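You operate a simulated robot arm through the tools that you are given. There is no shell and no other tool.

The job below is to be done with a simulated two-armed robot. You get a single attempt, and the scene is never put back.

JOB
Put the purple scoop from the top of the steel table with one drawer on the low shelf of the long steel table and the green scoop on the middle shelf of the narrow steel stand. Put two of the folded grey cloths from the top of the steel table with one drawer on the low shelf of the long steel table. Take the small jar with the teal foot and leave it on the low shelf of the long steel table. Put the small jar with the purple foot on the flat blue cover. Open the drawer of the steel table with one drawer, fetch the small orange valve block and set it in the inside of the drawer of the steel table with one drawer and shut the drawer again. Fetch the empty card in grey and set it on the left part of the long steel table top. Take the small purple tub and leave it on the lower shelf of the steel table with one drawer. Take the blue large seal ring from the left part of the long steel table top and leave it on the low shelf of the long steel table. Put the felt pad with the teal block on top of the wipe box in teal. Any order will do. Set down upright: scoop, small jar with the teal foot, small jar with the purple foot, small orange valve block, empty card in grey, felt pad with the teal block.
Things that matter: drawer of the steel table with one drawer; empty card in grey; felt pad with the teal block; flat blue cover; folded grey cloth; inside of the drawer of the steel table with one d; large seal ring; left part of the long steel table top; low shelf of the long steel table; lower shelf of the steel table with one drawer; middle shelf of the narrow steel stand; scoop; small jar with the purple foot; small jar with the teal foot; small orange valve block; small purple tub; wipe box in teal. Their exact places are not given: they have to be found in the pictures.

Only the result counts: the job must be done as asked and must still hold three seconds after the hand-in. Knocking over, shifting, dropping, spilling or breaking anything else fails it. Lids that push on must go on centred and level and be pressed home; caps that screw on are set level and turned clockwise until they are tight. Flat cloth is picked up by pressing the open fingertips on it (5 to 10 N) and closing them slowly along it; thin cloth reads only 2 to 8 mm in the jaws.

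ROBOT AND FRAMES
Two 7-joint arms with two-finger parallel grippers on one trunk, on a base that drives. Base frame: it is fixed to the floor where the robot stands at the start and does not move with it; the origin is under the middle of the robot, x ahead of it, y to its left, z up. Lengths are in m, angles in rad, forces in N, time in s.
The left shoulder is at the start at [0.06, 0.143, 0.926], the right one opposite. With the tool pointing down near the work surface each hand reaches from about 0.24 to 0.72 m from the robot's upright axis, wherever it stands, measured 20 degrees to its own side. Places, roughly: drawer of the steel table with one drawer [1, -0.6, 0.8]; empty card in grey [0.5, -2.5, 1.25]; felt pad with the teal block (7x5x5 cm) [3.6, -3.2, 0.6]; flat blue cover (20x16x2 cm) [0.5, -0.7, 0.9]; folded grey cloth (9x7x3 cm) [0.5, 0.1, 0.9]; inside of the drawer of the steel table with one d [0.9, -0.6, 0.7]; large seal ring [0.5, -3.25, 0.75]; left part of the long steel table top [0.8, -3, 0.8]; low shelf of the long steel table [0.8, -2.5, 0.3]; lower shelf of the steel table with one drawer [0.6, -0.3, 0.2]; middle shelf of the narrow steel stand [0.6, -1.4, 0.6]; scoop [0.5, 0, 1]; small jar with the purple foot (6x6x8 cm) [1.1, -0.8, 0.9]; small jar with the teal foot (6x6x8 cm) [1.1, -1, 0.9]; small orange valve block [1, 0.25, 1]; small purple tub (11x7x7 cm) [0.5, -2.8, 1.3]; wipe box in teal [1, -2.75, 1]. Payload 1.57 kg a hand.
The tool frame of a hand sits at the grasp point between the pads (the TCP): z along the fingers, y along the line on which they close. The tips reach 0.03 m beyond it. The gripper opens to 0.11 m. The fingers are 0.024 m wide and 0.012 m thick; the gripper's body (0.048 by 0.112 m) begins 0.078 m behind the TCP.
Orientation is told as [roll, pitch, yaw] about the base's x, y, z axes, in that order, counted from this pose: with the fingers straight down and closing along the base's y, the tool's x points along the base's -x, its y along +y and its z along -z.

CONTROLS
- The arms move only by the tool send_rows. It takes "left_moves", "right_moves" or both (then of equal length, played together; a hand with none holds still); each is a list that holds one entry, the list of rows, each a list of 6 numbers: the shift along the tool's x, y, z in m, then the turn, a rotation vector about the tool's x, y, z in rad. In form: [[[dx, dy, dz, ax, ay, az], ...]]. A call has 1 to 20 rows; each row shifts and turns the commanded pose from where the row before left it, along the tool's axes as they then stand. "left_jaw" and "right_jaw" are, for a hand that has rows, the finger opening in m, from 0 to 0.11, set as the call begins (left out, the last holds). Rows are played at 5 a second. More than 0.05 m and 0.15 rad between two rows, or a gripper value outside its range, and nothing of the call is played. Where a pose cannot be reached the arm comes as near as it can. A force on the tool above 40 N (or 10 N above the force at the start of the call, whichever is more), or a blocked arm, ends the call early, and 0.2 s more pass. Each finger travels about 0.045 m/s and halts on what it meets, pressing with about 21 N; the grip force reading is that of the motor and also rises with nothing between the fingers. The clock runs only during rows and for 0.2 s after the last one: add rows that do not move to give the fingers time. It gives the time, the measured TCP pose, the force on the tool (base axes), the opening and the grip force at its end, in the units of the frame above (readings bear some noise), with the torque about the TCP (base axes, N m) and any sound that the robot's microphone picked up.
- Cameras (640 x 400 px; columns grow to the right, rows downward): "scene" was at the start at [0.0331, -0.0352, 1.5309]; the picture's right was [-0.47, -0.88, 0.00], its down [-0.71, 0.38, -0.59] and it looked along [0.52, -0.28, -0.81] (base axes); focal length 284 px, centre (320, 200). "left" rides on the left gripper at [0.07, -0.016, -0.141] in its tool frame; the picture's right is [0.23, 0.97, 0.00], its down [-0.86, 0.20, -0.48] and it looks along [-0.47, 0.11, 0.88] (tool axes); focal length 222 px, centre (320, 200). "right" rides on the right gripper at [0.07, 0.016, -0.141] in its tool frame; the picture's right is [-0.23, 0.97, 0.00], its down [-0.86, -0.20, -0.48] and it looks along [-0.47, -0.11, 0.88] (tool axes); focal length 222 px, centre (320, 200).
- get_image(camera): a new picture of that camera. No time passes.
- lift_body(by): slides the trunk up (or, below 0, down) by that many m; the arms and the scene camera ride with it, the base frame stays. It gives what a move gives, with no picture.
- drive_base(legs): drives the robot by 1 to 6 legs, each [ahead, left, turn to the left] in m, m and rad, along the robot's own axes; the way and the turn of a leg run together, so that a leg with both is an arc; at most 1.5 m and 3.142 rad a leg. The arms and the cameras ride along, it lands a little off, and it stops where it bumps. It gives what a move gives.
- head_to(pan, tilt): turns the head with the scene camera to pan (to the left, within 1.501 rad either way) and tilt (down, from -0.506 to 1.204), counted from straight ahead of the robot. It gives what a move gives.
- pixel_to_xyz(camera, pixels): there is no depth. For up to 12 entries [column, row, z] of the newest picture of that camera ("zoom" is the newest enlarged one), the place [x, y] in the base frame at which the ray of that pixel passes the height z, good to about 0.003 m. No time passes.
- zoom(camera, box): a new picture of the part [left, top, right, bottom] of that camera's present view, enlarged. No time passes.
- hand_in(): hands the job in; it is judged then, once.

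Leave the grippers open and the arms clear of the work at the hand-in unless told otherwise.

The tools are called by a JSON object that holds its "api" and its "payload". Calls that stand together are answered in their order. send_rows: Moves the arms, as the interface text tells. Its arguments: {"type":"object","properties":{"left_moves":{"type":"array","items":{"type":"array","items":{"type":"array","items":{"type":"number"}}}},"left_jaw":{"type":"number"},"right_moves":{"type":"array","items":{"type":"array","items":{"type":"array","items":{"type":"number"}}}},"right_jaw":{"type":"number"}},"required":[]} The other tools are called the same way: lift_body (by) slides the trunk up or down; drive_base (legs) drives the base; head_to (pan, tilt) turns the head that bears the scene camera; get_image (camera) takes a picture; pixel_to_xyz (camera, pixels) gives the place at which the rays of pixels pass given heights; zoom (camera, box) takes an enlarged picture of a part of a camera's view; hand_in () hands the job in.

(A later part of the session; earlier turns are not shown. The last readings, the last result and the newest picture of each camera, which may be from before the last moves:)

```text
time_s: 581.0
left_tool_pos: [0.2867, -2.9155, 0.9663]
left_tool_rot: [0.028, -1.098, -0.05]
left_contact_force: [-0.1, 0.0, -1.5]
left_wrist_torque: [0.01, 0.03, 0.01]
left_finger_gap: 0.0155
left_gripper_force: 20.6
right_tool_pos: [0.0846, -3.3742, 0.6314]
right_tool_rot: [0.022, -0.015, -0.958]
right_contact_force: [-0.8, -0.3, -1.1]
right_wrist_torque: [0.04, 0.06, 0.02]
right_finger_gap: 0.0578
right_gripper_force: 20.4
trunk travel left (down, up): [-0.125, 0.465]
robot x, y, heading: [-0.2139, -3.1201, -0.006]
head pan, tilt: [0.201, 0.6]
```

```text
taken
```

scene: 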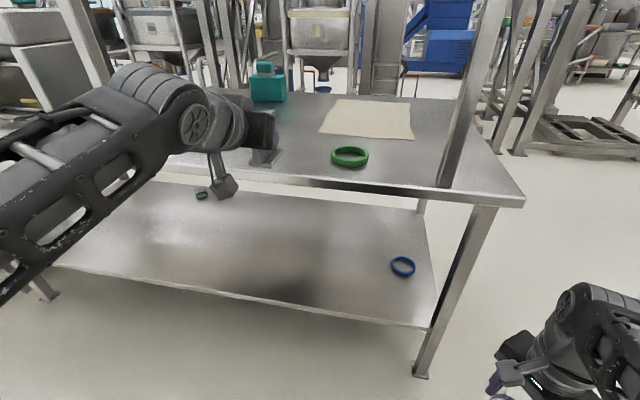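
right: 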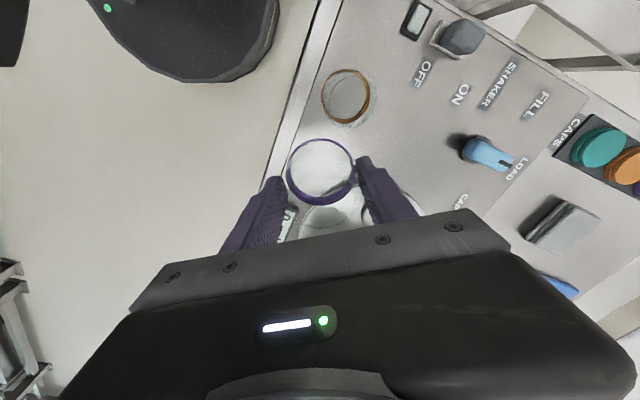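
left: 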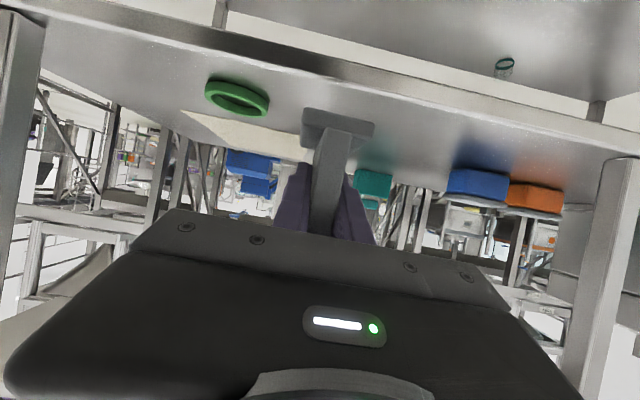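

Clear. Drive ahead 0.2 m more.

{"api": "drive_base", "payload": {"legs": [[0.2, 0, 0]]}}

{"api": "get_image", "payload": {"camera": "scene"}}

{"api": "get_image", "payload": {"camera": "left"}}

```text
time_s: 582.6
left_tool_pos: [0.4892, -2.9179, 0.967]
left_tool_rot: [0.029, -1.099, -0.051]
left_contact_force: [0.0, -0.1, -1.3]
left_wrist_torque: [0.01, 0.0, -0.01]
left_finger_gap: 0.0156
left_gripper_force: 21.4
right_tool_pos: [0.2853, -3.3752, 0.6319]
right_tool_rot: [0.022, -0.017, -0.958]
right_contact_force: [0.6, 0.1, -1.7]
right_wrist_torque: [0.02, 0.01, 0.01]
right_finger_gap: 0.0582
right_gripper_force: 21.5
trunk travel left (down, up): [-0.125, 0.465]
robot x, y, heading: [-0.0163, -3.1215, -0.005]
head pan, tilt: [0.201, 0.6]
```

```text
taken
```

scene: 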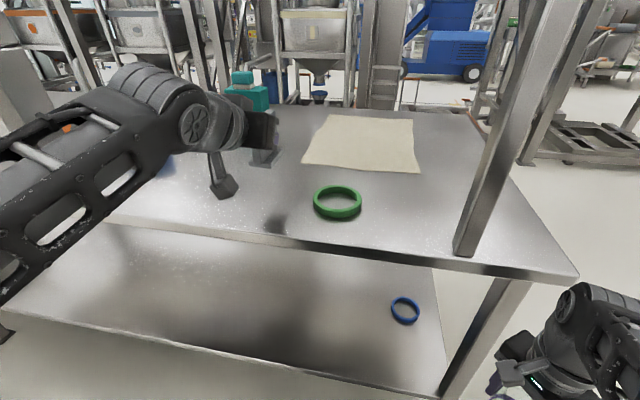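

```text
taken
```

left: 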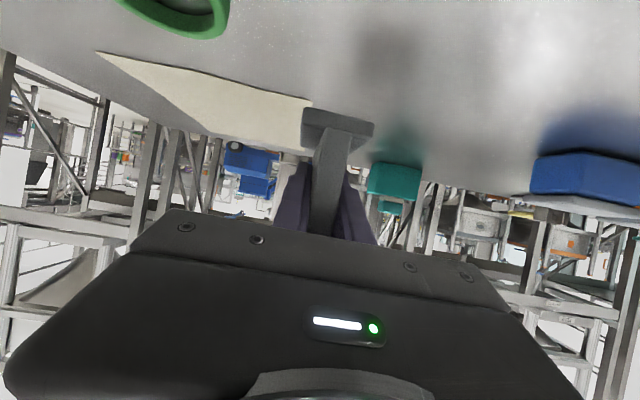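

Lower to ≈5 mm above the table, moving 3 cm further in.

{"api": "send_rows", "payload": {"left_moves": [[[0.0138, 0, 0.0183, 0, 0, 0], [0.0138, 0, 0.0183, 0, 0, 0], [0.0138, 0, 0.0183, 0, 0, 0], [0, 0, 0, 0, 0, 0]]]}}

{"api": "send_rows", "payload": {"left_moves": [[[0.0027, 0, 0.0014, 0, 0, 0], [0.0027, 0, 0.0014, 0, 0, 0], [0, 0, 0, 0, 0, 0]]]}}

{"api": "get_image", "payload": {"camera": "left"}}

```text
time_s: 583.6
left_tool_pos: [0.5202, -2.9173, 0.9064]
left_tool_rot: [0.029, -1.096, -0.052]
left_contact_force: [-0.2, -0.2, -1.8]
left_wrist_torque: [0.02, -0.05, -0.01]
left_finger_gap: 0.0158
left_gripper_force: 21.1
right_tool_pos: [0.2842, -3.3759, 0.6309]
right_tool_rot: [0.022, -0.017, -0.96]
right_contact_force: [0.2, -0.1, -2.1]
right_wrist_torque: [0.01, -0.01, -0.02]
right_finger_gap: 0.0581
right_gripper_force: 21.2
trunk travel left (down, up): [-0.125, 0.465]
robot x, y, heading: [-0.0199, -3.1234, -0.009]
head pan, tilt: [0.201, 0.6]
```

```text
time_s: 584.4
left_tool_pos: [0.5171, -2.9176, 0.8989]
left_tool_rot: [0.028, -1.098, -0.051]
left_contact_force: [-0.7, -0.4, -0.8]
left_wrist_torque: [0.01, -0.01, 0.02]
left_finger_gap: 0.0155
left_gripper_force: 21.3
right_tool_pos: [0.2842, -3.3755, 0.631]
right_tool_rot: [0.021, -0.014, -0.959]
right_contact_force: [0.2, -0.2, -1.2]
right_wrist_torque: [0.0, 0.0, 0.03]
right_finger_gap: 0.0579
right_gripper_force: 21.2
trunk travel left (down, up): [-0.125, 0.465]
robot x, y, heading: [-0.0177, -3.1248, -0.005]
head pan, tilt: [0.201, 0.6]
```

```text
taken
```

left: 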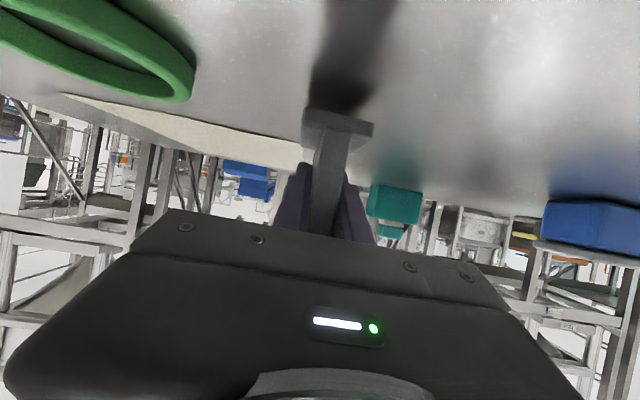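

{"api": "send_rows", "payload": {"left_moves": [[[0.0027, 0, 0.0014, 0, 0, 0], [0.0018, 0, 0.0009, 0, 0, 0], [0, 0, 0, 0, 0, 0]]]}}

{"api": "send_rows", "payload": {"left_moves": [[[0.0018, 0, 0.0009, 0, 0, 0], [0.0018, 0, 0.0009, 0, 0, 0], [0, 0, 0, 0, 0, 0]]]}}

```text
time_s: 585.2
left_tool_pos: [0.5193, -2.9166, 0.8931]
left_tool_rot: [0.028, -1.097, -0.05]
left_contact_force: [-0.8, -0.4, -0.9]
left_wrist_torque: [0.0, 0.03, -0.02]
left_finger_gap: 0.0156
left_gripper_force: 20.7
right_tool_pos: [0.2847, -3.3765, 0.6314]
right_tool_rot: [0.02, -0.016, -0.961]
right_contact_force: [-0.4, 0.7, -1.9]
right_wrist_torque: [0.02, -0.02, 0.01]
right_finger_gap: 0.0579
right_gripper_force: 21.4
trunk travel left (down, up): [-0.125, 0.465]
robot x, y, heading: [-0.0117, -3.1194, -0.005]
head pan, tilt: [0.201, 0.6]
```

```text
time_s: 586.0
left_tool_pos: [0.5197, -2.9159, 0.8896]
left_tool_rot: [0.028, -1.097, -0.049]
left_contact_force: [0.0, -0.8, -0.4]
left_wrist_torque: [-0.02, 0.02, -0.02]
left_finger_gap: 0.0157
left_gripper_force: 21.7
right_tool_pos: [0.2847, -3.3765, 0.6325]
right_tool_rot: [0.021, -0.015, -0.96]
right_contact_force: [0.2, -0.1, -1.3]
right_wrist_torque: [0.0, 0.02, 0.0]
right_finger_gap: 0.0581
right_gripper_force: 20.8
trunk travel left (down, up): [-0.125, 0.465]
robot x, y, heading: [-0.0123, -3.12, -0.007]
head pan, tilt: [0.201, 0.6]
```

{"api": "send_rows", "payload": {"left_moves": [[[0.0027, 0, 0.0014, 0, 0, 0], [0.0027, 0, 0.0014, 0, 0, 0], [0, 0, 0, 0, 0, 0]]]}}

{"api": "get_image", "payload": {"camera": "left"}}

{"api": "zoom", "payload": {"camera": "scene", "box": [200, 80, 360, 180]}}

```text
time_s: 586.8
left_tool_pos: [0.52, -2.9175, 0.8872]
left_tool_rot: [0.03, -1.102, -0.054]
left_contact_force: [2.2, 2.5, 16.7]
left_wrist_torque: [-0.27, 0.15, -0.16]
left_finger_gap: 0.0158
left_gripper_force: 21.0
right_tool_pos: [0.2844, -3.3758, 0.6316]
right_tool_rot: [0.025, -0.014, -0.96]
right_contact_force: [-0.2, 0.4, -1.1]
right_wrist_torque: [0.03, -0.03, -0.03]
right_finger_gap: 0.058
right_gripper_force: 21.0
trunk travel left (down, up): [-0.125, 0.465]
robot x, y, heading: [-0.0151, -3.1229, -0.005]
head pan, tilt: [0.201, 0.6]
```

```text
taken
```

left: 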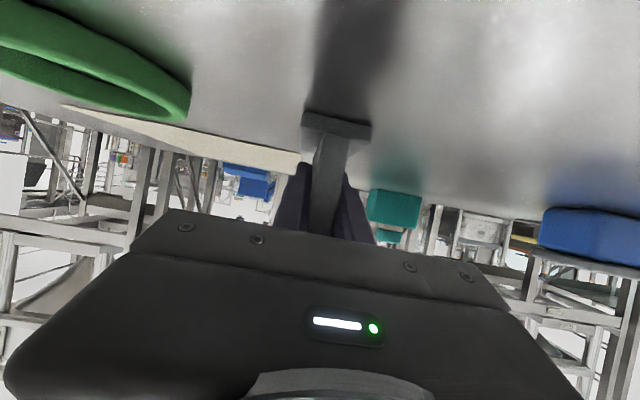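

```text
4.00 times, centred on (280, 130) of scene
```

zoom: 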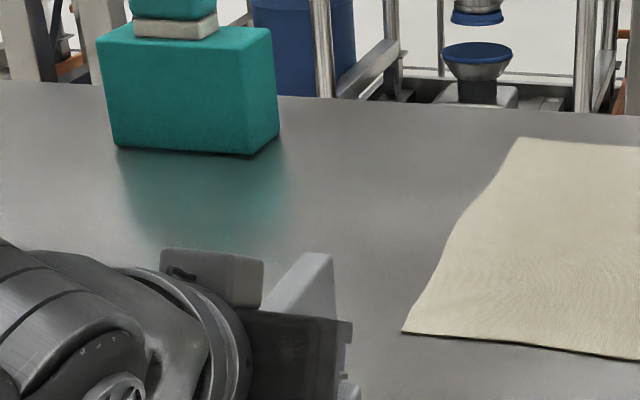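

Contact (17 N). Relieve 1 mm, open to 0.055 and withdraw straight back along the fingers.

{"api": "send_rows", "payload": {"left_moves": [[[-0.0009, 0, -0.0004, 0, 0, 0], [0, 0, 0, 0, 0, 0], [0, 0, 0, 0, 0, 0], [0, 0, 0, 0, 0, 0]]], "left_jaw": 0.055}}

{"api": "get_image", "payload": {"camera": "left"}}

{"api": "send_rows", "payload": {"left_moves": [[[0, 0, -0.03, 0, 0, 0], [0, 0, -0.04, 0, 0, 0], [0, 0, -0.04, 0, 0, 0], [0, 0, 0, 0, 0, 0]]]}}

{"api": "get_image", "payload": {"camera": "left"}}

```text
time_s: 587.8
left_tool_pos: [0.5201, -2.9163, 0.8863]
left_tool_rot: [0.028, -1.096, -0.053]
left_contact_force: [-0.4, 0.0, 0.0]
left_wrist_torque: [0.03, 0.01, 0.05]
left_finger_gap: 0.0549
left_gripper_force: 0.0
right_tool_pos: [0.2846, -3.3759, 0.6312]
right_tool_rot: [0.021, -0.017, -0.961]
right_contact_force: [-0.3, -0.1, -1.1]
right_wrist_torque: [-0.01, 0.03, 0.05]
right_finger_gap: 0.0578
right_gripper_force: 20.9
trunk travel left (down, up): [-0.125, 0.465]
robot x, y, heading: [-0.0132, -3.1217, -0.006]
head pan, tilt: [0.201, 0.6]
```

```text
taken
```

left: 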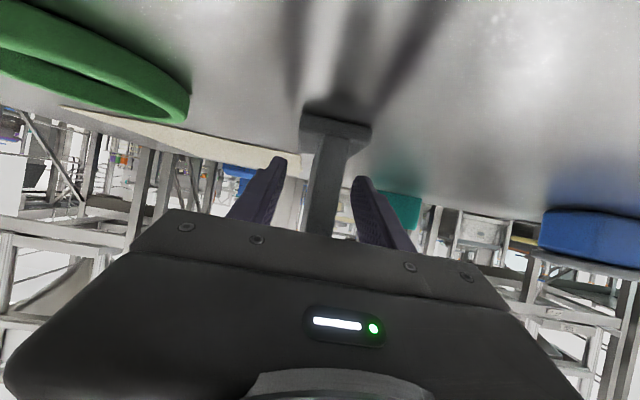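

```text
time_s: 588.8
left_tool_pos: [0.4215, -2.9148, 0.9354]
left_tool_rot: [0.029, -1.097, -0.052]
left_contact_force: [0.2, 0.5, -1.1]
left_wrist_torque: [0.0, 0.04, 0.02]
left_finger_gap: 0.0549
left_gripper_force: 0.0
right_tool_pos: [0.284, -3.3756, 0.632]
right_tool_rot: [0.023, -0.016, -0.959]
right_contact_force: [-0.1, -0.3, -1.4]
right_wrist_torque: [0.0, 0.01, -0.01]
right_finger_gap: 0.0582
right_gripper_force: 21.0
trunk travel left (down, up): [-0.125, 0.465]
robot x, y, heading: [-0.0164, -3.1272, -0.012]
head pan, tilt: [0.201, 0.6]
```

```text
taken
```

left: 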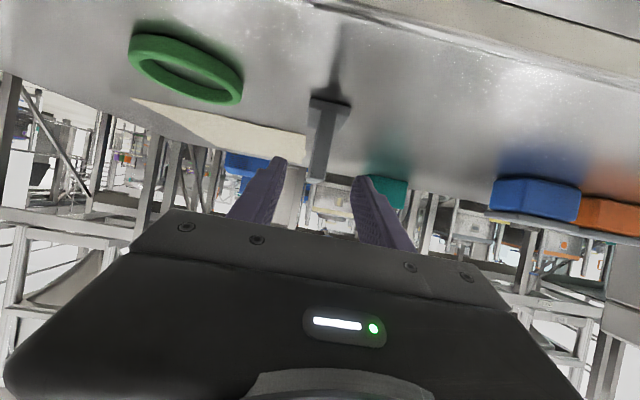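

The card stands on the table. Back off, raise the trunk, turn to face −y and back up the aisle to y≈−2.2 for the purple tub.

{"api": "drive_base", "payload": {"legs": [[-0.4, 0, 0]]}}

{"api": "lift_body", "payload": {"by": 0.4}}

{"api": "drive_base", "payload": {"legs": [[0, 0, -1.565], [-0.9, 0, 0]]}}

{"api": "head_to", "payload": {"pan": 0.7, "tilt": 0.45}}

{"api": "get_image", "payload": {"camera": "scene"}}

```text
time_s: 591.3
left_tool_pos: [0.0143, -2.9112, 0.934]
left_tool_rot: [0.029, -1.099, -0.047]
left_contact_force: [0.9, -0.4, 0.0]
left_wrist_torque: [0.02, 0.01, -0.04]
left_finger_gap: 0.0551
left_gripper_force: 0.0
right_tool_pos: [-0.1216, -3.3723, 0.6327]
right_tool_rot: [0.02, -0.015, -0.956]
right_contact_force: [0.2, -0.4, -1.2]
right_wrist_torque: [0.02, 0.02, 0.04]
right_finger_gap: 0.0583
right_gripper_force: 21.2
trunk travel left (down, up): [-0.125, 0.465]
robot x, y, heading: [-0.4194, -3.1217, -0.006]
head pan, tilt: [0.201, 0.6]
```

```text
time_s: 595.1
left_tool_pos: [0.015, -2.9103, 1.3362]
left_tool_rot: [0.028, -1.098, -0.047]
left_contact_force: [0.3, 0.9, 0.2]
left_wrist_torque: [-0.02, -0.02, 0.02]
left_finger_gap: 0.0552
left_gripper_force: 0.0
right_tool_pos: [-0.1198, -3.3716, 1.0311]
right_tool_rot: [0.021, -0.016, -0.958]
right_contact_force: [0.8, 0.8, -1.0]
right_wrist_torque: [0.01, -0.01, 0.01]
right_finger_gap: 0.0582
right_gripper_force: 20.9
trunk travel left (down, up): [-0.525, 0.065]
robot x, y, heading: [-0.4212, -3.1214, -0.01]
head pan, tilt: [0.201, 0.6]
```

```text
time_s: 603.6
left_tool_pos: [-0.2236, -2.6531, 1.3347]
left_tool_rot: [0.029, -1.097, -1.588]
left_contact_force: [-1.1, 0.6, -0.3]
left_wrist_torque: [-0.03, -0.02, -0.01]
left_finger_gap: 0.055
left_gripper_force: 0.0
right_tool_pos: [-0.6885, -2.5308, 1.0311]
right_tool_rot: [0.02, -0.015, -2.498]
right_contact_force: [-0.7, 0.5, -1.2]
right_wrist_torque: [0.03, 0.01, 0.01]
right_finger_gap: 0.0582
right_gripper_force: 21.1
trunk travel left (down, up): [-0.525, 0.065]
robot x, y, heading: [-0.4454, -2.2249, -1.546]
head pan, tilt: [0.201, 0.6]
```

```text
time_s: 604.5
left_tool_pos: [-0.2234, -2.6532, 1.3354]
left_tool_rot: [0.029, -1.097, -1.588]
left_contact_force: [-0.9, -0.2, -0.2]
left_wrist_torque: [0.02, 0.0, -0.01]
left_finger_gap: 0.0551
left_gripper_force: 0.1
right_tool_pos: [-0.6892, -2.5321, 1.032]
right_tool_rot: [0.022, -0.016, -2.498]
right_contact_force: [-0.5, 0.7, -0.9]
right_wrist_torque: [0.05, 0.0, -0.01]
right_finger_gap: 0.0581
right_gripper_force: 20.8
trunk travel left (down, up): [-0.525, 0.065]
robot x, y, heading: [-0.447, -2.2238, -1.544]
head pan, tilt: [0.7, 0.45]
```

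```text
taken
```

scene: 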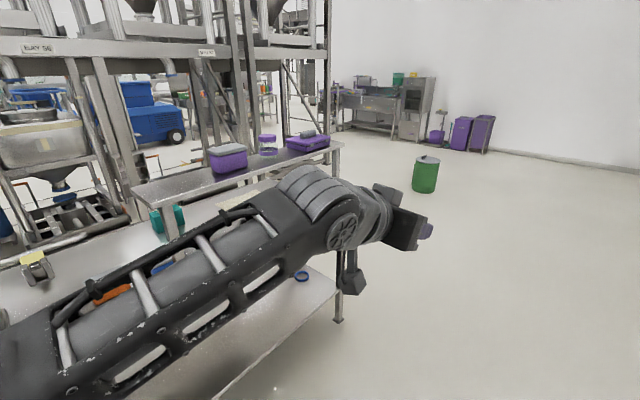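

Drive left (toward the table) 0.44 m, then set pitch to −0.9, jaw 0.1, and move the hand sideways over the shelf end.

{"api": "drive_base", "payload": {"legs": [[0, 0.44, -0.027]]}}

{"api": "send_rows", "payload": {"left_moves": [[[0.015, 0, -0.03, 0, 0.1, 0], [0, 0, 0, 0, 0.097, 0], [0, 0.045, 0, 0, 0, 0], [0, 0.045, 0, 0, 0, 0], [0, 0.045, 0, 0, 0, 0], [0, 0.045, 0, 0, 0, 0], [0, 0.04, 0, 0, 0, 0], [0, 0.03, 0, 0, 0, 0], [0, 0, 0, 0, 0, 0]]], "left_jaw": 0.1}}

{"api": "get_image", "payload": {"camera": "left"}}

{"api": "get_image", "payload": {"camera": "scene"}}

```text
time_s: 607.2
left_tool_pos: [0.2099, -2.6522, 1.3345]
left_tool_rot: [0.025, -1.099, -1.611]
left_contact_force: [0.4, 0.5, -0.4]
left_wrist_torque: [0.01, 0.01, -0.01]
left_finger_gap: 0.0551
left_gripper_force: 0.0
right_tool_pos: [-0.2522, -2.5191, 1.0315]
right_tool_rot: [0.02, -0.015, -2.522]
right_contact_force: [0.5, 0.0, -1.6]
right_wrist_torque: [-0.02, 0.01, -0.01]
right_finger_gap: 0.058
right_gripper_force: 20.9
trunk travel left (down, up): [-0.525, 0.065]
robot x, y, heading: [0.0009, -2.2151, -1.571]
head pan, tilt: [0.7, 0.45]
```

```text
time_s: 609.2
left_tool_pos: [0.4595, -2.6239, 1.3404]
left_tool_rot: [0.021, -0.902, -1.606]
left_contact_force: [-0.2, -0.8, 0.3]
left_wrist_torque: [-0.04, -0.02, 0.04]
left_finger_gap: 0.1004
left_gripper_force: 0.0
right_tool_pos: [-0.2527, -2.5185, 1.0302]
right_tool_rot: [0.022, -0.015, -2.522]
right_contact_force: [0.0, 0.1, -1.8]
right_wrist_torque: [0.02, 0.01, 0.0]
right_finger_gap: 0.0582
right_gripper_force: 20.9
trunk travel left (down, up): [-0.525, 0.065]
robot x, y, heading: [-0.0015, -2.2193, -1.572]
head pan, tilt: [0.7, 0.45]
```

```text
taken
```

left: 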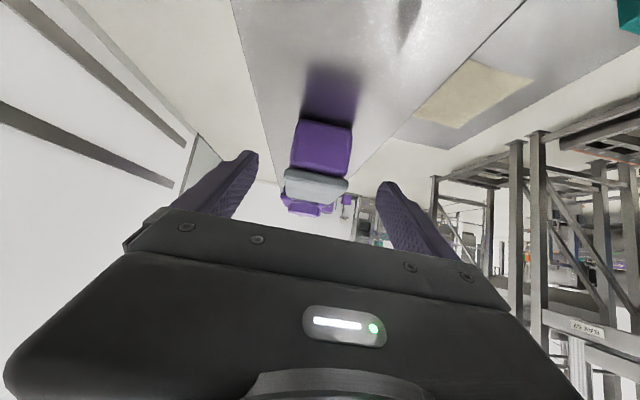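

```text
taken
```

scene: 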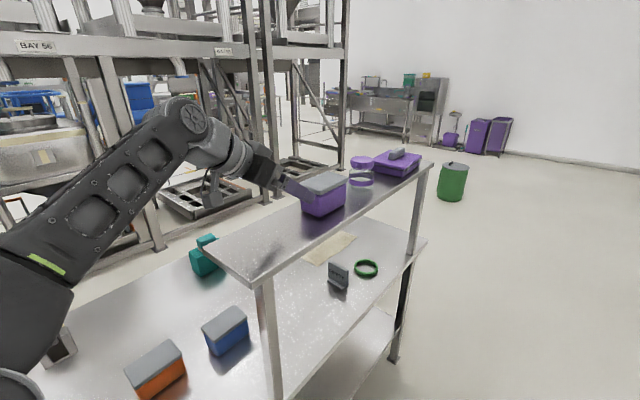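

Card stands well. The tub's near face is at (321,148). Read its corners.

{"api": "zoom", "payload": {"camera": "left", "box": [256, 100, 384, 220]}}

{"api": "pixel_to_xyz", "payload": {"camera": "left", "pixels": [[301, 121, 1.228], [351, 128, 1.228], [292, 165, 1.285], [350, 175, 1.285], [292, 165, 1.28], [350, 175, 1.28], [326, 124, 1.228]]}}

```text
3.33 times, centred on (320, 160) of left
```

zoom: 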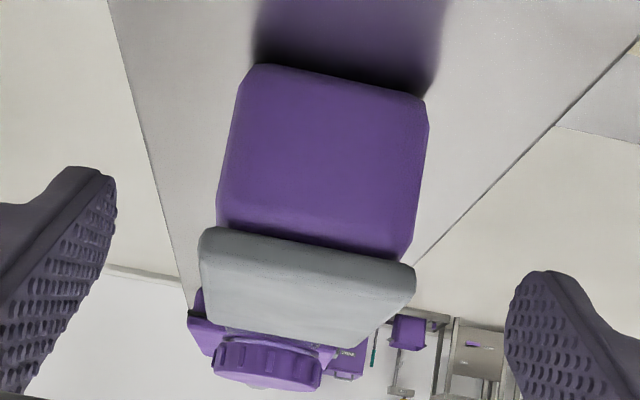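

```text
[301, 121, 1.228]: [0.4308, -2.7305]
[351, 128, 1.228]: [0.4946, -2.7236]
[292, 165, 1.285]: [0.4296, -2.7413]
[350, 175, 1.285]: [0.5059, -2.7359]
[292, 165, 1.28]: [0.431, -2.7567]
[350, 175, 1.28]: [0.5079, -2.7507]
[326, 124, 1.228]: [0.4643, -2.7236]
```

Tub: x 0.43–0.50 (centre 0.467), near face y≈−2.727. Pitch −1.0, descend to z≈1.26, then advance.

{"api": "send_rows", "payload": {"left_moves": [[[0, 0, 0, 0, -0.1, 0], [0.0338, 0.0035, 0.0217, 0, 0, 0], [0.0338, 0.0035, 0.0217, 0, 0, 0], [0, 0, 0, 0, 0, 0]]]}}

{"api": "zoom", "payload": {"camera": "left", "box": [240, 90, 400, 215]}}

```text
time_s: 610.2
left_tool_pos: [0.4678, -2.6233, 1.2661]
left_tool_rot: [0.027, -1.015, -1.606]
left_contact_force: [1.1, -4.6, 31.9]
left_wrist_torque: [-0.69, 1.65, 0.13]
left_finger_gap: 0.0993
left_gripper_force: 0.0
right_tool_pos: [-0.2543, -2.5181, 1.0325]
right_tool_rot: [0.024, -0.014, -2.522]
right_contact_force: [0.0, -0.6, -1.6]
right_wrist_torque: [0.02, 0.0, 0.0]
right_finger_gap: 0.058
right_gripper_force: 21.2
trunk travel left (down, up): [-0.525, 0.065]
robot x, y, heading: [-0.0028, -2.2181, -1.57]
head pan, tilt: [0.7, 0.45]
```

```text
3.20 times, centred on (320, 152) of left
```

zoom: 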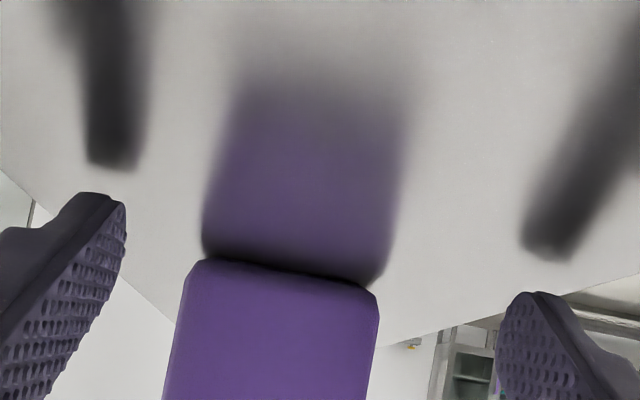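

The fingertip touched the shelf: the shelf is at ≈1.24. Raise 8 mm and advance toward the tub.

{"api": "send_rows", "payload": {"left_moves": [[[-0.0068, 0, -0.0044, 0, 0, 0], [0, 0, 0, 0, 0, 0]]]}}

{"api": "send_rows", "payload": {"left_moves": [[[-0.0166, 0.001, 0.0259, 0, 0, 0], [-0.0166, 0.001, 0.0259, 0, 0, 0], [-0.0166, 0.001, 0.0259, 0, 0, 0], [-0.0166, 0.001, 0.0259, 0, 0, 0], [0, 0, 0, 0, 0, 0]]]}}

{"api": "get_image", "payload": {"camera": "left"}}

{"api": "zoom", "payload": {"camera": "scene", "box": [240, 140, 400, 240]}}

```text
time_s: 610.8
left_tool_pos: [0.468, -2.6241, 1.267]
left_tool_rot: [0.024, -0.998, -1.611]
left_contact_force: [0.2, -4.4, 14.8]
left_wrist_torque: [-0.36, 0.71, 0.34]
left_finger_gap: 0.0996
left_gripper_force: 0.0
right_tool_pos: [-0.2537, -2.5186, 1.0316]
right_tool_rot: [0.02, -0.015, -2.521]
right_contact_force: [0.4, -0.3, -0.7]
right_wrist_torque: [-0.01, -0.02, 0.05]
right_finger_gap: 0.0582
right_gripper_force: 21.0
trunk travel left (down, up): [-0.525, 0.065]
robot x, y, heading: [-0.005, -2.2171, -1.573]
head pan, tilt: [0.7, 0.45]
```

```text
time_s: 612.0
left_tool_pos: [0.4682, -2.7479, 1.2671]
left_tool_rot: [0.022, -1.0, -1.61]
left_contact_force: [1.0, 3.0, 4.8]
left_wrist_torque: [-0.03, 0.27, -0.17]
left_finger_gap: 0.0992
left_gripper_force: 0.2
right_tool_pos: [-0.2524, -2.5175, 1.0325]
right_tool_rot: [0.023, -0.015, -2.524]
right_contact_force: [-0.3, 0.3, -0.6]
right_wrist_torque: [0.03, 0.01, -0.01]
right_finger_gap: 0.0578
right_gripper_force: 20.7
trunk travel left (down, up): [-0.525, 0.065]
robot x, y, heading: [-0.0038, -2.2157, -1.568]
head pan, tilt: [0.7, 0.45]
```

```text
taken
```

left: 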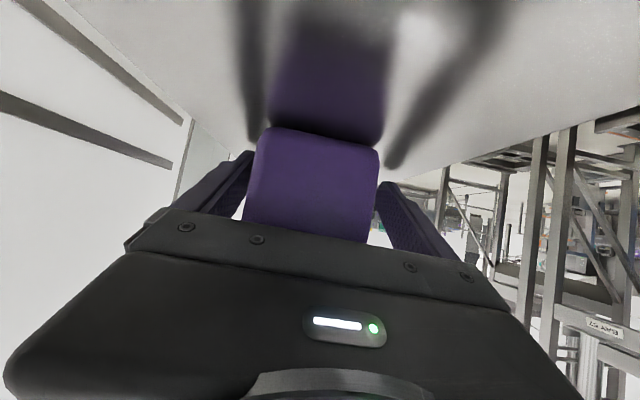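

```text
4.00 times, centred on (320, 190) of scene
```

zoom: 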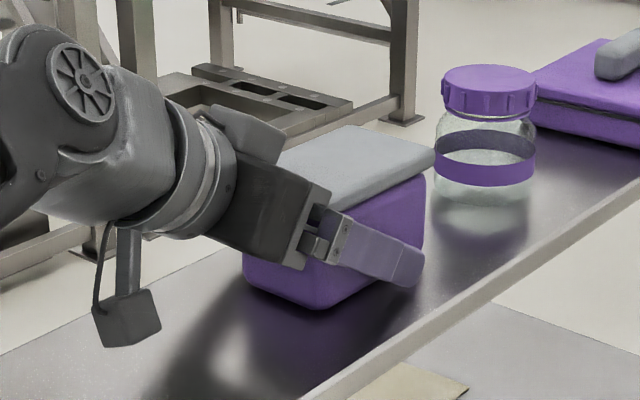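

Fingers straddle the tub. Close.

{"api": "send_rows", "payload": {"left_moves": [[[-0.002, 0, -0.0013, 0, 0, 0], [0, 0, 0, 0, 0, 0], [0, 0, 0, 0, 0, 0], [0, 0, 0, 0, 0, 0], [0, 0, 0, 0, 0, 0]]], "left_jaw": 0.04}}

{"api": "get_image", "payload": {"camera": "left"}}

{"api": "zoom", "payload": {"camera": "scene", "box": [240, 140, 400, 240]}}

```text
time_s: 613.2
left_tool_pos: [0.4693, -2.7469, 1.268]
left_tool_rot: [0.024, -1.0, -1.606]
left_contact_force: [-0.7, 0.2, -0.3]
left_wrist_torque: [0.11, 0.13, -0.03]
left_finger_gap: 0.0709
left_gripper_force: 21.1
right_tool_pos: [-0.2526, -2.5188, 1.0313]
right_tool_rot: [0.021, -0.017, -2.523]
right_contact_force: [-0.2, -0.3, -0.9]
right_wrist_torque: [0.02, -0.01, -0.02]
right_finger_gap: 0.058
right_gripper_force: 21.0
trunk travel left (down, up): [-0.525, 0.065]
robot x, y, heading: [-0.0055, -2.2187, -1.567]
head pan, tilt: [0.7, 0.45]
```

```text
taken
```

left: 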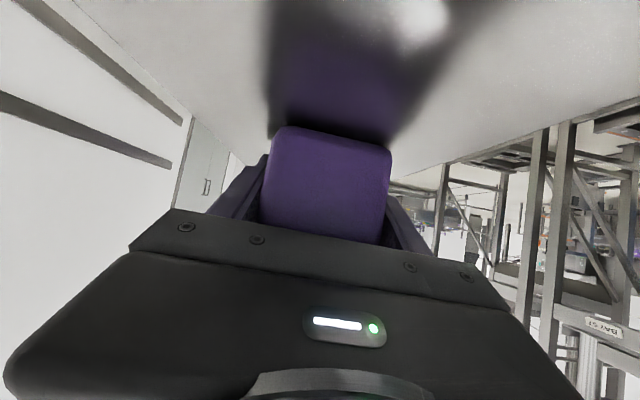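

```text
4.00 times, centred on (320, 190) of scene
```

zoom: 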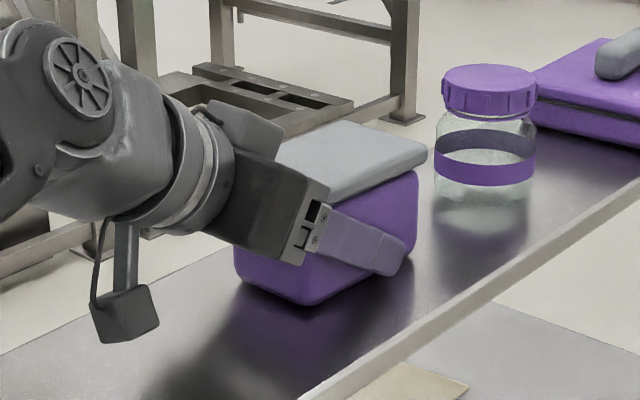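

Gripped (0.071). Lift 9 cm, then pull toward the aisle.

{"api": "send_rows", "payload": {"left_moves": [[[-0.0168, 0, -0.0108, 0, 0, 0], [-0.0252, 0, -0.0162, 0, 0, 0], [-0.0252, 0, -0.0162, 0, 0, 0], [0, 0, 0, 0, 0, 0], [0, -0.04, 0, 0, 0, 0], [0, -0.045, 0, 0, 0, 0], [0, -0.045, 0, 0, 0, 0], [0, -0.045, 0, 0, 0, 0], [0, -0.045, 0, 0, 0, 0], [0, -0.045, 0, 0, 0, 0], [0, 0, 0, 0, 0, 0]]]}}

{"api": "get_image", "payload": {"camera": "scene"}}

```text
time_s: 615.6
left_tool_pos: [0.2042, -2.7419, 1.3483]
left_tool_rot: [0.023, -0.999, -1.609]
left_contact_force: [0.0, -0.1, -2.0]
left_wrist_torque: [0.04, -0.01, 0.02]
left_finger_gap: 0.071
left_gripper_force: 21.4
right_tool_pos: [-0.2515, -2.5194, 1.0311]
right_tool_rot: [0.02, -0.015, -2.521]
right_contact_force: [0.5, 0.1, -1.1]
right_wrist_torque: [0.0, -0.01, -0.03]
right_finger_gap: 0.0577
right_gripper_force: 20.9
trunk travel left (down, up): [-0.525, 0.065]
robot x, y, heading: [-0.0021, -2.2152, -1.569]
head pan, tilt: [0.7, 0.45]
```

```text
taken
```

scene: 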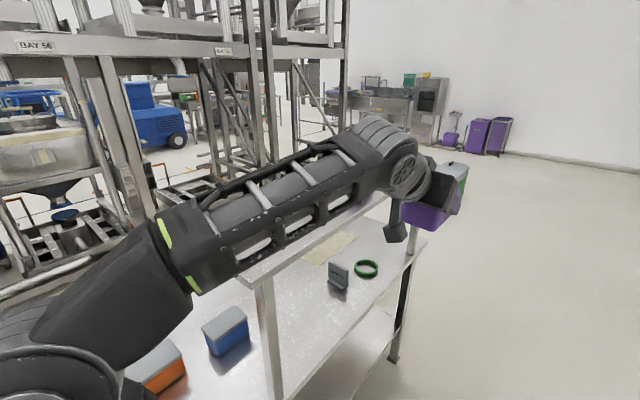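

Tub held. Move away from the table, face +x, and drive left to the drawer table's front (y≈−0.45).

{"api": "drive_base", "payload": {"legs": [[0, -0.42, 0], [0, 0, 1.569], [0, 0.9, 0], [0, 0.9, 0]]}}

{"api": "head_to", "payload": {"pan": -0.2, "tilt": 0.7}}

{"api": "get_image", "payload": {"camera": "scene"}}

{"api": "get_image", "payload": {"camera": "right"}}

```text
time_s: 630.6
left_tool_pos: [0.073, -0.2142, 1.3477]
left_tool_rot: [0.022, -0.999, -0.02]
left_contact_force: [-0.1, -0.1, -2.8]
left_wrist_torque: [-0.02, 0.02, -0.01]
left_finger_gap: 0.0709
left_gripper_force: 20.6
right_tool_pos: [-0.1406, -0.6715, 1.0315]
right_tool_rot: [0.021, -0.017, -0.935]
right_contact_force: [0.6, -0.4, -0.8]
right_wrist_torque: [0.03, -0.01, 0.0]
right_finger_gap: 0.0579
right_gripper_force: 20.8
trunk travel left (down, up): [-0.525, 0.065]
robot x, y, heading: [-0.4456, -0.4271, 0.017]
head pan, tilt: [0.7, 0.45]
```

```text
time_s: 631.8
left_tool_pos: [0.0727, -0.2139, 1.3477]
left_tool_rot: [0.023, -1.0, -0.022]
left_contact_force: [0.6, 0.7, -4.0]
left_wrist_torque: [-0.01, 0.03, 0.02]
left_finger_gap: 0.0713
left_gripper_force: 21.0
right_tool_pos: [-0.1402, -0.675, 1.0313]
right_tool_rot: [0.021, -0.016, -0.934]
right_contact_force: [-0.1, -0.1, -0.5]
right_wrist_torque: [0.02, -0.03, -0.02]
right_finger_gap: 0.0579
right_gripper_force: 20.0
trunk travel left (down, up): [-0.525, 0.065]
robot x, y, heading: [-0.4454, -0.4278, 0.013]
head pan, tilt: [-0.201, 0.7]
```

```text
taken
```

scene: 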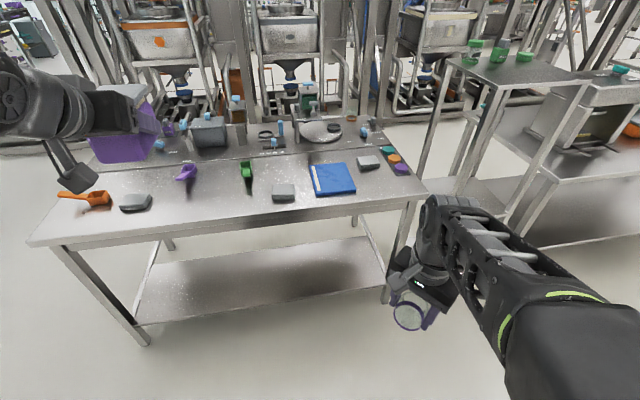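

```text
taken
```

right: 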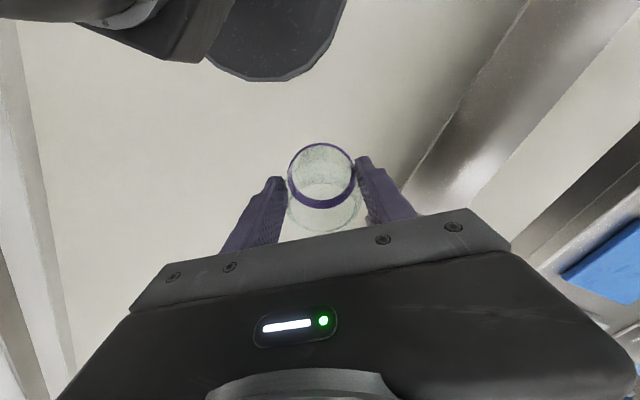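

The blue cover is at (333,178). Read its corners (top z≈0.888).

{"api": "zoom", "payload": {"camera": "scene", "box": [260, 140, 420, 240]}}

{"api": "pixel_to_xyz", "payload": {"camera": "zoom", "pixels": [[195, 98, 0.885], [333, 90, 0.885], [380, 185, 0.885], [210, 205, 0.885], [278, 145, 0.885], [55, 185, 0.9], [135, 185, 0.9], [440, 85, 0.9], [385, 75, 0.9]]}}

```text
4.00 times, centred on (340, 190) of scene
```

zoom: 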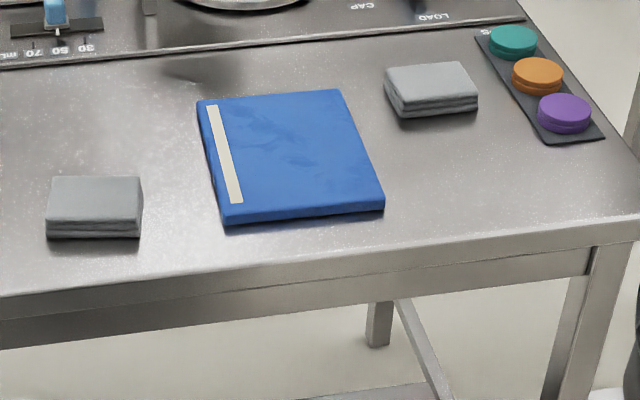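

```text
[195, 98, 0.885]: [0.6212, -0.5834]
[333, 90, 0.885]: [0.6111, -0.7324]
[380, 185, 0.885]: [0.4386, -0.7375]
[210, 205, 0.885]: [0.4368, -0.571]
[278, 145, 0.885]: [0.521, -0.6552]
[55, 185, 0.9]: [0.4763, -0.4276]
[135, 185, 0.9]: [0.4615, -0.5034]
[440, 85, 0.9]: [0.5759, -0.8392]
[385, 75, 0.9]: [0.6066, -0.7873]
```

Cover centre ≈(0.527, −0.656), x 0.437–0.615, y −0.577…−0.735. Drive ahead 0.42 m, then extend the right hand over the cover's centre.

{"api": "drive_base", "payload": {"legs": [[0.42, 0, -0.013]]}}

{"api": "send_rows", "payload": {"right_moves": [[[-0.0222, 0.0343, 0, 0, 0, 0], [-0.0222, 0.0343, 0, 0, 0, 0], [-0.0222, 0.0343, 0, 0, 0, 0], [-0.0222, 0.0343, 0, 0, 0, 0], [-0.0222, 0.0343, 0, 0, 0, 0], [-0.0222, 0.0343, 0, 0, 0, 0], [0, 0, 0, 0, 0, 0]]]}}

{"api": "get_image", "payload": {"camera": "right"}}

{"api": "head_to", "payload": {"pan": -0.5, "tilt": 0.8}}

{"api": "get_image", "payload": {"camera": "scene"}}

```text
time_s: 634.4
left_tool_pos: [0.497, -0.2132, 1.3469]
left_tool_rot: [0.023, -0.998, -0.031]
left_contact_force: [0.6, -0.9, -2.8]
left_wrist_torque: [-0.02, 0.01, 0.01]
left_finger_gap: 0.071
left_gripper_force: 19.8
right_tool_pos: [0.2774, -0.6704, 1.0313]
right_tool_rot: [0.021, -0.013, -0.945]
right_contact_force: [-0.1, 0.2, -0.9]
right_wrist_torque: [0.02, -0.01, -0.01]
right_finger_gap: 0.0581
right_gripper_force: 20.9
trunk travel left (down, up): [-0.525, 0.065]
robot x, y, heading: [-0.0273, -0.4235, 0.005]
head pan, tilt: [-0.201, 0.7]
```

```text
time_s: 636.0
left_tool_pos: [0.4948, -0.2134, 1.3473]
left_tool_rot: [0.024, -1.002, -0.031]
left_contact_force: [-0.6, 0.5, -3.6]
left_wrist_torque: [-0.01, 0.0, -0.03]
left_finger_gap: 0.071
left_gripper_force: 21.0
right_tool_pos: [0.5224, -0.6603, 1.0374]
right_tool_rot: [0.022, -0.016, -0.947]
right_contact_force: [-0.8, -0.4, -1.4]
right_wrist_torque: [0.03, -0.01, 0.0]
right_finger_gap: 0.0579
right_gripper_force: 21.1
trunk travel left (down, up): [-0.525, 0.065]
robot x, y, heading: [-0.0256, -0.4223, 0.008]
head pan, tilt: [-0.201, 0.7]
```

```text
taken
```

right: 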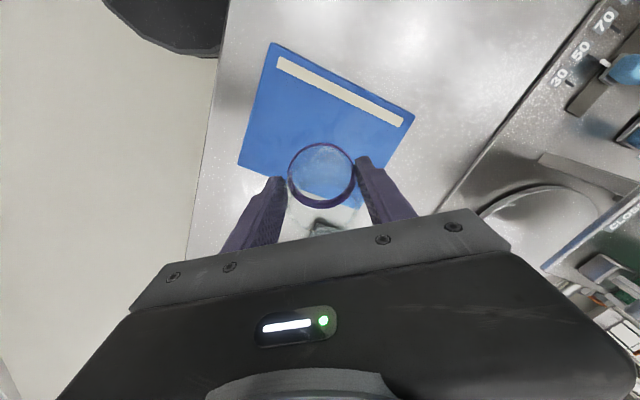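

```text
time_s: 636.8
left_tool_pos: [0.4954, -0.2142, 1.347]
left_tool_rot: [0.023, -1.001, -0.032]
left_contact_force: [0.5, 0.3, -3.6]
left_wrist_torque: [0.0, 0.0, 0.0]
left_finger_gap: 0.0711
left_gripper_force: 21.4
right_tool_pos: [0.5221, -0.6606, 1.0366]
right_tool_rot: [0.021, -0.014, -0.946]
right_contact_force: [-0.1, 0.2, -1.4]
right_wrist_torque: [-0.01, 0.01, 0.0]
right_finger_gap: 0.0581
right_gripper_force: 20.8
trunk travel left (down, up): [-0.525, 0.065]
robot x, y, heading: [-0.0231, -0.4245, 0.008]
head pan, tilt: [-0.499, 0.799]
```

```text
taken
```

scene: 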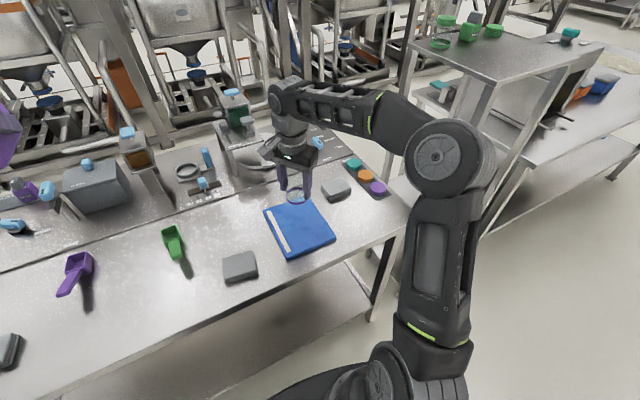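

{"api": "pixel_to_xyz", "payload": {"camera": "right", "pixels": [[272, 43, 0.885], [414, 113, 0.885], [240, 165, 0.885], [327, 139, 0.885]]}}

{"api": "pixel_to_xyz", "payload": {"camera": "scene", "pixels": [[263, 209, 0.885], [303, 201, 0.885], [336, 236, 0.885], [288, 257, 0.885], [299, 228, 0.885]]}}

```text
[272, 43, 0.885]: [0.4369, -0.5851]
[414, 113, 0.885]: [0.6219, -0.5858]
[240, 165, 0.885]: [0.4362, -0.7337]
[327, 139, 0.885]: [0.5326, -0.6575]
```

```text
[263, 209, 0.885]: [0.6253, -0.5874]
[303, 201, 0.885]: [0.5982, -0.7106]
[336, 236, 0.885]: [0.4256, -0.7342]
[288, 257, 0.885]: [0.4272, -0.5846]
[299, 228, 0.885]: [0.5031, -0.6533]
```

Cover x 0.436–0.622, y −0.585…−0.734; the jar is over its centre. Lower 85 mm, then small steps.

{"api": "send_rows", "payload": {"right_moves": [[[0, 0, 0.03, 0, 0, 0], [0, 0, 0.03, 0, 0, 0], [0, 0, 0.026, 0, 0, 0], [0, 0, 0, 0, 0, 0]]]}}

{"api": "send_rows", "payload": {"right_moves": [[[0, 0, 0.004, 0, 0, 0], [0, 0, 0.004, 0, 0, 0], [0, 0, 0, 0, 0, 0]]]}}

{"api": "get_image", "payload": {"camera": "right"}}

```text
time_s: 637.8
left_tool_pos: [0.4948, -0.2142, 1.3481]
left_tool_rot: [0.021, -0.999, -0.032]
left_contact_force: [-0.6, -1.0, -3.3]
left_wrist_torque: [0.0, -0.02, -0.01]
left_finger_gap: 0.0709
left_gripper_force: 20.9
right_tool_pos: [0.5223, -0.6595, 0.9518]
right_tool_rot: [0.02, -0.015, -0.946]
right_contact_force: [-1.1, -0.6, -1.2]
right_wrist_torque: [0.02, 0.01, -0.01]
right_finger_gap: 0.0582
right_gripper_force: 21.1
trunk travel left (down, up): [-0.525, 0.065]
robot x, y, heading: [-0.0237, -0.4277, 0.007]
head pan, tilt: [-0.499, 0.799]
```

```text
time_s: 638.6
left_tool_pos: [0.4968, -0.2131, 1.3462]
left_tool_rot: [0.023, -1.0, -0.031]
left_contact_force: [0.2, 0.1, -3.8]
left_wrist_torque: [0.01, 0.03, -0.02]
left_finger_gap: 0.0711
left_gripper_force: 21.2
right_tool_pos: [0.5234, -0.6594, 0.9451]
right_tool_rot: [0.019, -0.014, -0.942]
right_contact_force: [0.2, -1.1, -1.2]
right_wrist_torque: [0.02, 0.0, 0.01]
right_finger_gap: 0.0584
right_gripper_force: 20.8
trunk travel left (down, up): [-0.525, 0.065]
robot x, y, heading: [-0.0226, -0.4265, 0.003]
head pan, tilt: [-0.499, 0.799]
```

```text
taken
```

right: 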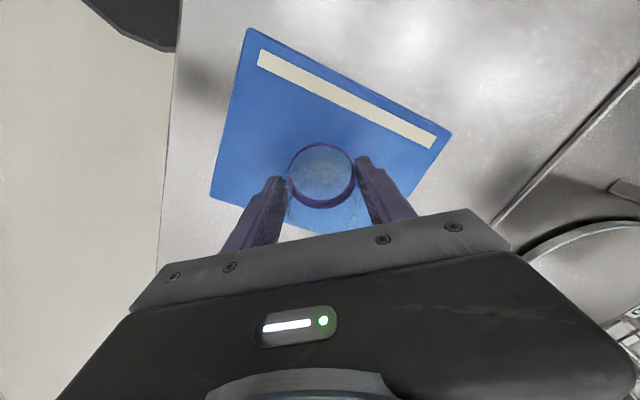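

{"api": "send_rows", "payload": {"right_moves": [[[0, 0, 0.003, 0, 0, 0], [0, 0, 0.003, 0, 0, 0], [0, 0, 0, 0, 0, 0]]]}}

{"api": "send_rows", "payload": {"right_moves": [[[0, 0, 0.003, 0, 0, 0], [0, 0, 0.002, 0, 0, 0], [0, 0, 0, 0, 0, 0]]]}}

```text
time_s: 639.4
left_tool_pos: [0.4951, -0.214, 1.3465]
left_tool_rot: [0.022, -1.0, -0.031]
left_contact_force: [-0.9, 0.6, -2.9]
left_wrist_torque: [-0.01, 0.05, 0.02]
left_finger_gap: 0.0709
left_gripper_force: 20.1
right_tool_pos: [0.5237, -0.6584, 0.9388]
right_tool_rot: [0.019, -0.014, -0.946]
right_contact_force: [-1.0, 0.7, -0.4]
right_wrist_torque: [0.01, 0.01, 0.04]
right_finger_gap: 0.0581
right_gripper_force: 20.7
trunk travel left (down, up): [-0.525, 0.065]
robot x, y, heading: [-0.0277, -0.4236, 0.002]
head pan, tilt: [-0.499, 0.799]
```

```text
time_s: 640.2
left_tool_pos: [0.4961, -0.2134, 1.3483]
left_tool_rot: [0.023, -1.001, -0.031]
left_contact_force: [-0.1, 0.3, -3.9]
left_wrist_torque: [0.01, 0.01, 0.02]
left_finger_gap: 0.0714
left_gripper_force: 20.6
right_tool_pos: [0.5238, -0.658, 0.9319]
right_tool_rot: [0.022, -0.016, -0.947]
right_contact_force: [0.2, -0.2, -0.8]
right_wrist_torque: [-0.01, -0.01, 0.0]
right_finger_gap: 0.0581
right_gripper_force: 21.4
trunk travel left (down, up): [-0.525, 0.065]
robot x, y, heading: [-0.0276, -0.4224, 0.007]
head pan, tilt: [-0.499, 0.799]
```

{"api": "send_rows", "payload": {"right_moves": [[[0, 0, 0.003, 0, 0, 0], [0, 0, 0.002, 0, 0, 0], [0, 0, 0, 0, 0, 0]]]}}

{"api": "send_rows", "payload": {"right_moves": [[[0, 0, 0.003, 0, 0, 0], [0, 0, 0.002, 0, 0, 0], [0, 0, 0, 0, 0, 0]]]}}

```text
time_s: 641.0
left_tool_pos: [0.4967, -0.2141, 1.3475]
left_tool_rot: [0.022, -1.0, -0.031]
left_contact_force: [0.3, 0.6, -3.7]
left_wrist_torque: [0.01, 0.01, 0.0]
left_finger_gap: 0.0713
left_gripper_force: 21.0
right_tool_pos: [0.5255, -0.6588, 0.9288]
right_tool_rot: [0.022, -0.015, -0.945]
right_contact_force: [0.3, 0.3, -1.9]
right_wrist_torque: [0.03, -0.01, 0.0]
right_finger_gap: 0.058
right_gripper_force: 20.5
trunk travel left (down, up): [-0.525, 0.065]
robot x, y, heading: [-0.0281, -0.4255, 0.005]
head pan, tilt: [-0.499, 0.799]
```

```text
time_s: 641.8
left_tool_pos: [0.4952, -0.2129, 1.3486]
left_tool_rot: [0.022, -1.0, -0.029]
left_contact_force: [0.5, -0.4, -2.9]
left_wrist_torque: [0.0, 0.01, -0.02]
left_finger_gap: 0.0712
left_gripper_force: 21.0
right_tool_pos: [0.5242, -0.6585, 0.9255]
right_tool_rot: [0.025, -0.018, -0.944]
right_contact_force: [3.8, 1.2, 14.4]
right_wrist_torque: [-0.31, 0.16, 0.08]
right_finger_gap: 0.058
right_gripper_force: 21.1
trunk travel left (down, up): [-0.525, 0.065]
robot x, y, heading: [-0.0286, -0.4249, 0.005]
head pan, tilt: [-0.499, 0.799]
```

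Contact (14 N): the jar stands on the cover. Open to 0.078 and rise straight up.

{"api": "send_rows", "payload": {"right_moves": [[[0, 0, -0.001, 0, 0, 0], [0, 0, 0, 0, 0, 0], [0, 0, 0, 0, 0, 0], [0, 0, 0, 0, 0, 0]]], "right_jaw": 0.08}}

{"api": "send_rows", "payload": {"right_moves": [[[0, 0, -0.02, 0, 0, 0], [0, 0, -0.03, 0, 0, 0], [0, 0, -0.04, 0, 0, 0], [0, 0, -0.03, 0, 0, 0], [0, 0, 0, 0, 0, 0]]]}}

{"api": "get_image", "payload": {"camera": "right"}}

{"api": "get_image", "payload": {"camera": "scene"}}

```text
time_s: 642.8
left_tool_pos: [0.4941, -0.2152, 1.3473]
left_tool_rot: [0.023, -1.001, -0.032]
left_contact_force: [0.0, 0.1, -3.1]
left_wrist_torque: [0.0, 0.03, 0.0]
left_finger_gap: 0.071
left_gripper_force: 20.8
right_tool_pos: [0.5245, -0.6596, 0.9244]
right_tool_rot: [0.021, -0.016, -0.947]
right_contact_force: [-0.1, 0.4, 0.2]
right_wrist_torque: [-0.03, 0.01, 0.0]
right_finger_gap: 0.0798
right_gripper_force: 0.1
trunk travel left (down, up): [-0.525, 0.065]
robot x, y, heading: [-0.0256, -0.4226, 0.003]
head pan, tilt: [-0.499, 0.799]
```

```text
time_s: 644.0
left_tool_pos: [0.4962, -0.2146, 1.3478]
left_tool_rot: [0.023, -0.999, -0.032]
left_contact_force: [0.1, 0.2, -3.0]
left_wrist_torque: [0.01, 0.03, 0.0]
left_finger_gap: 0.0711
left_gripper_force: 21.4
right_tool_pos: [0.5207, -0.6594, 1.0447]
right_tool_rot: [0.02, -0.015, -0.945]
right_contact_force: [-0.6, -0.3, 1.0]
right_wrist_torque: [-0.02, -0.03, 0.0]
right_finger_gap: 0.0799
right_gripper_force: 0.1
trunk travel left (down, up): [-0.525, 0.065]
robot x, y, heading: [-0.0278, -0.4245, 0.01]
head pan, tilt: [-0.499, 0.799]
```

```text
taken
```

right: 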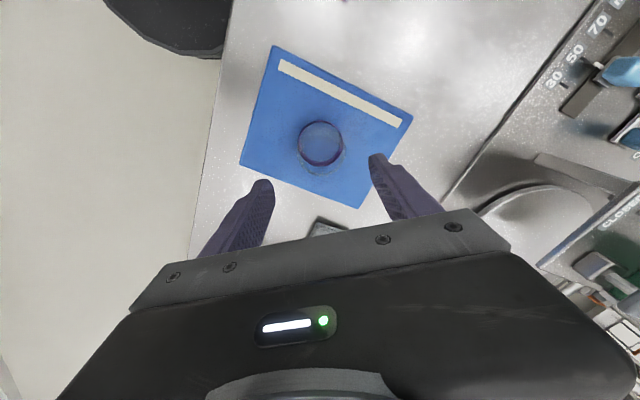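

```text
taken
```

scene: 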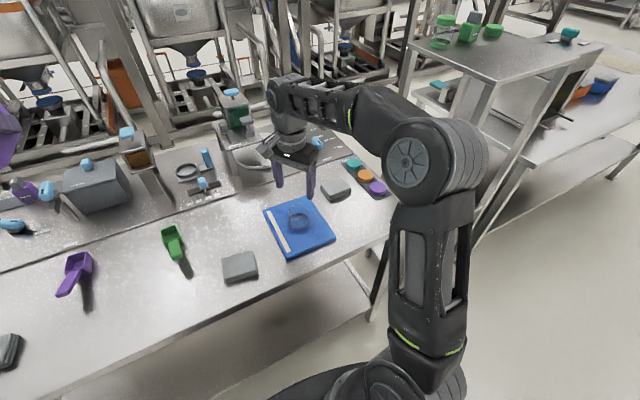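

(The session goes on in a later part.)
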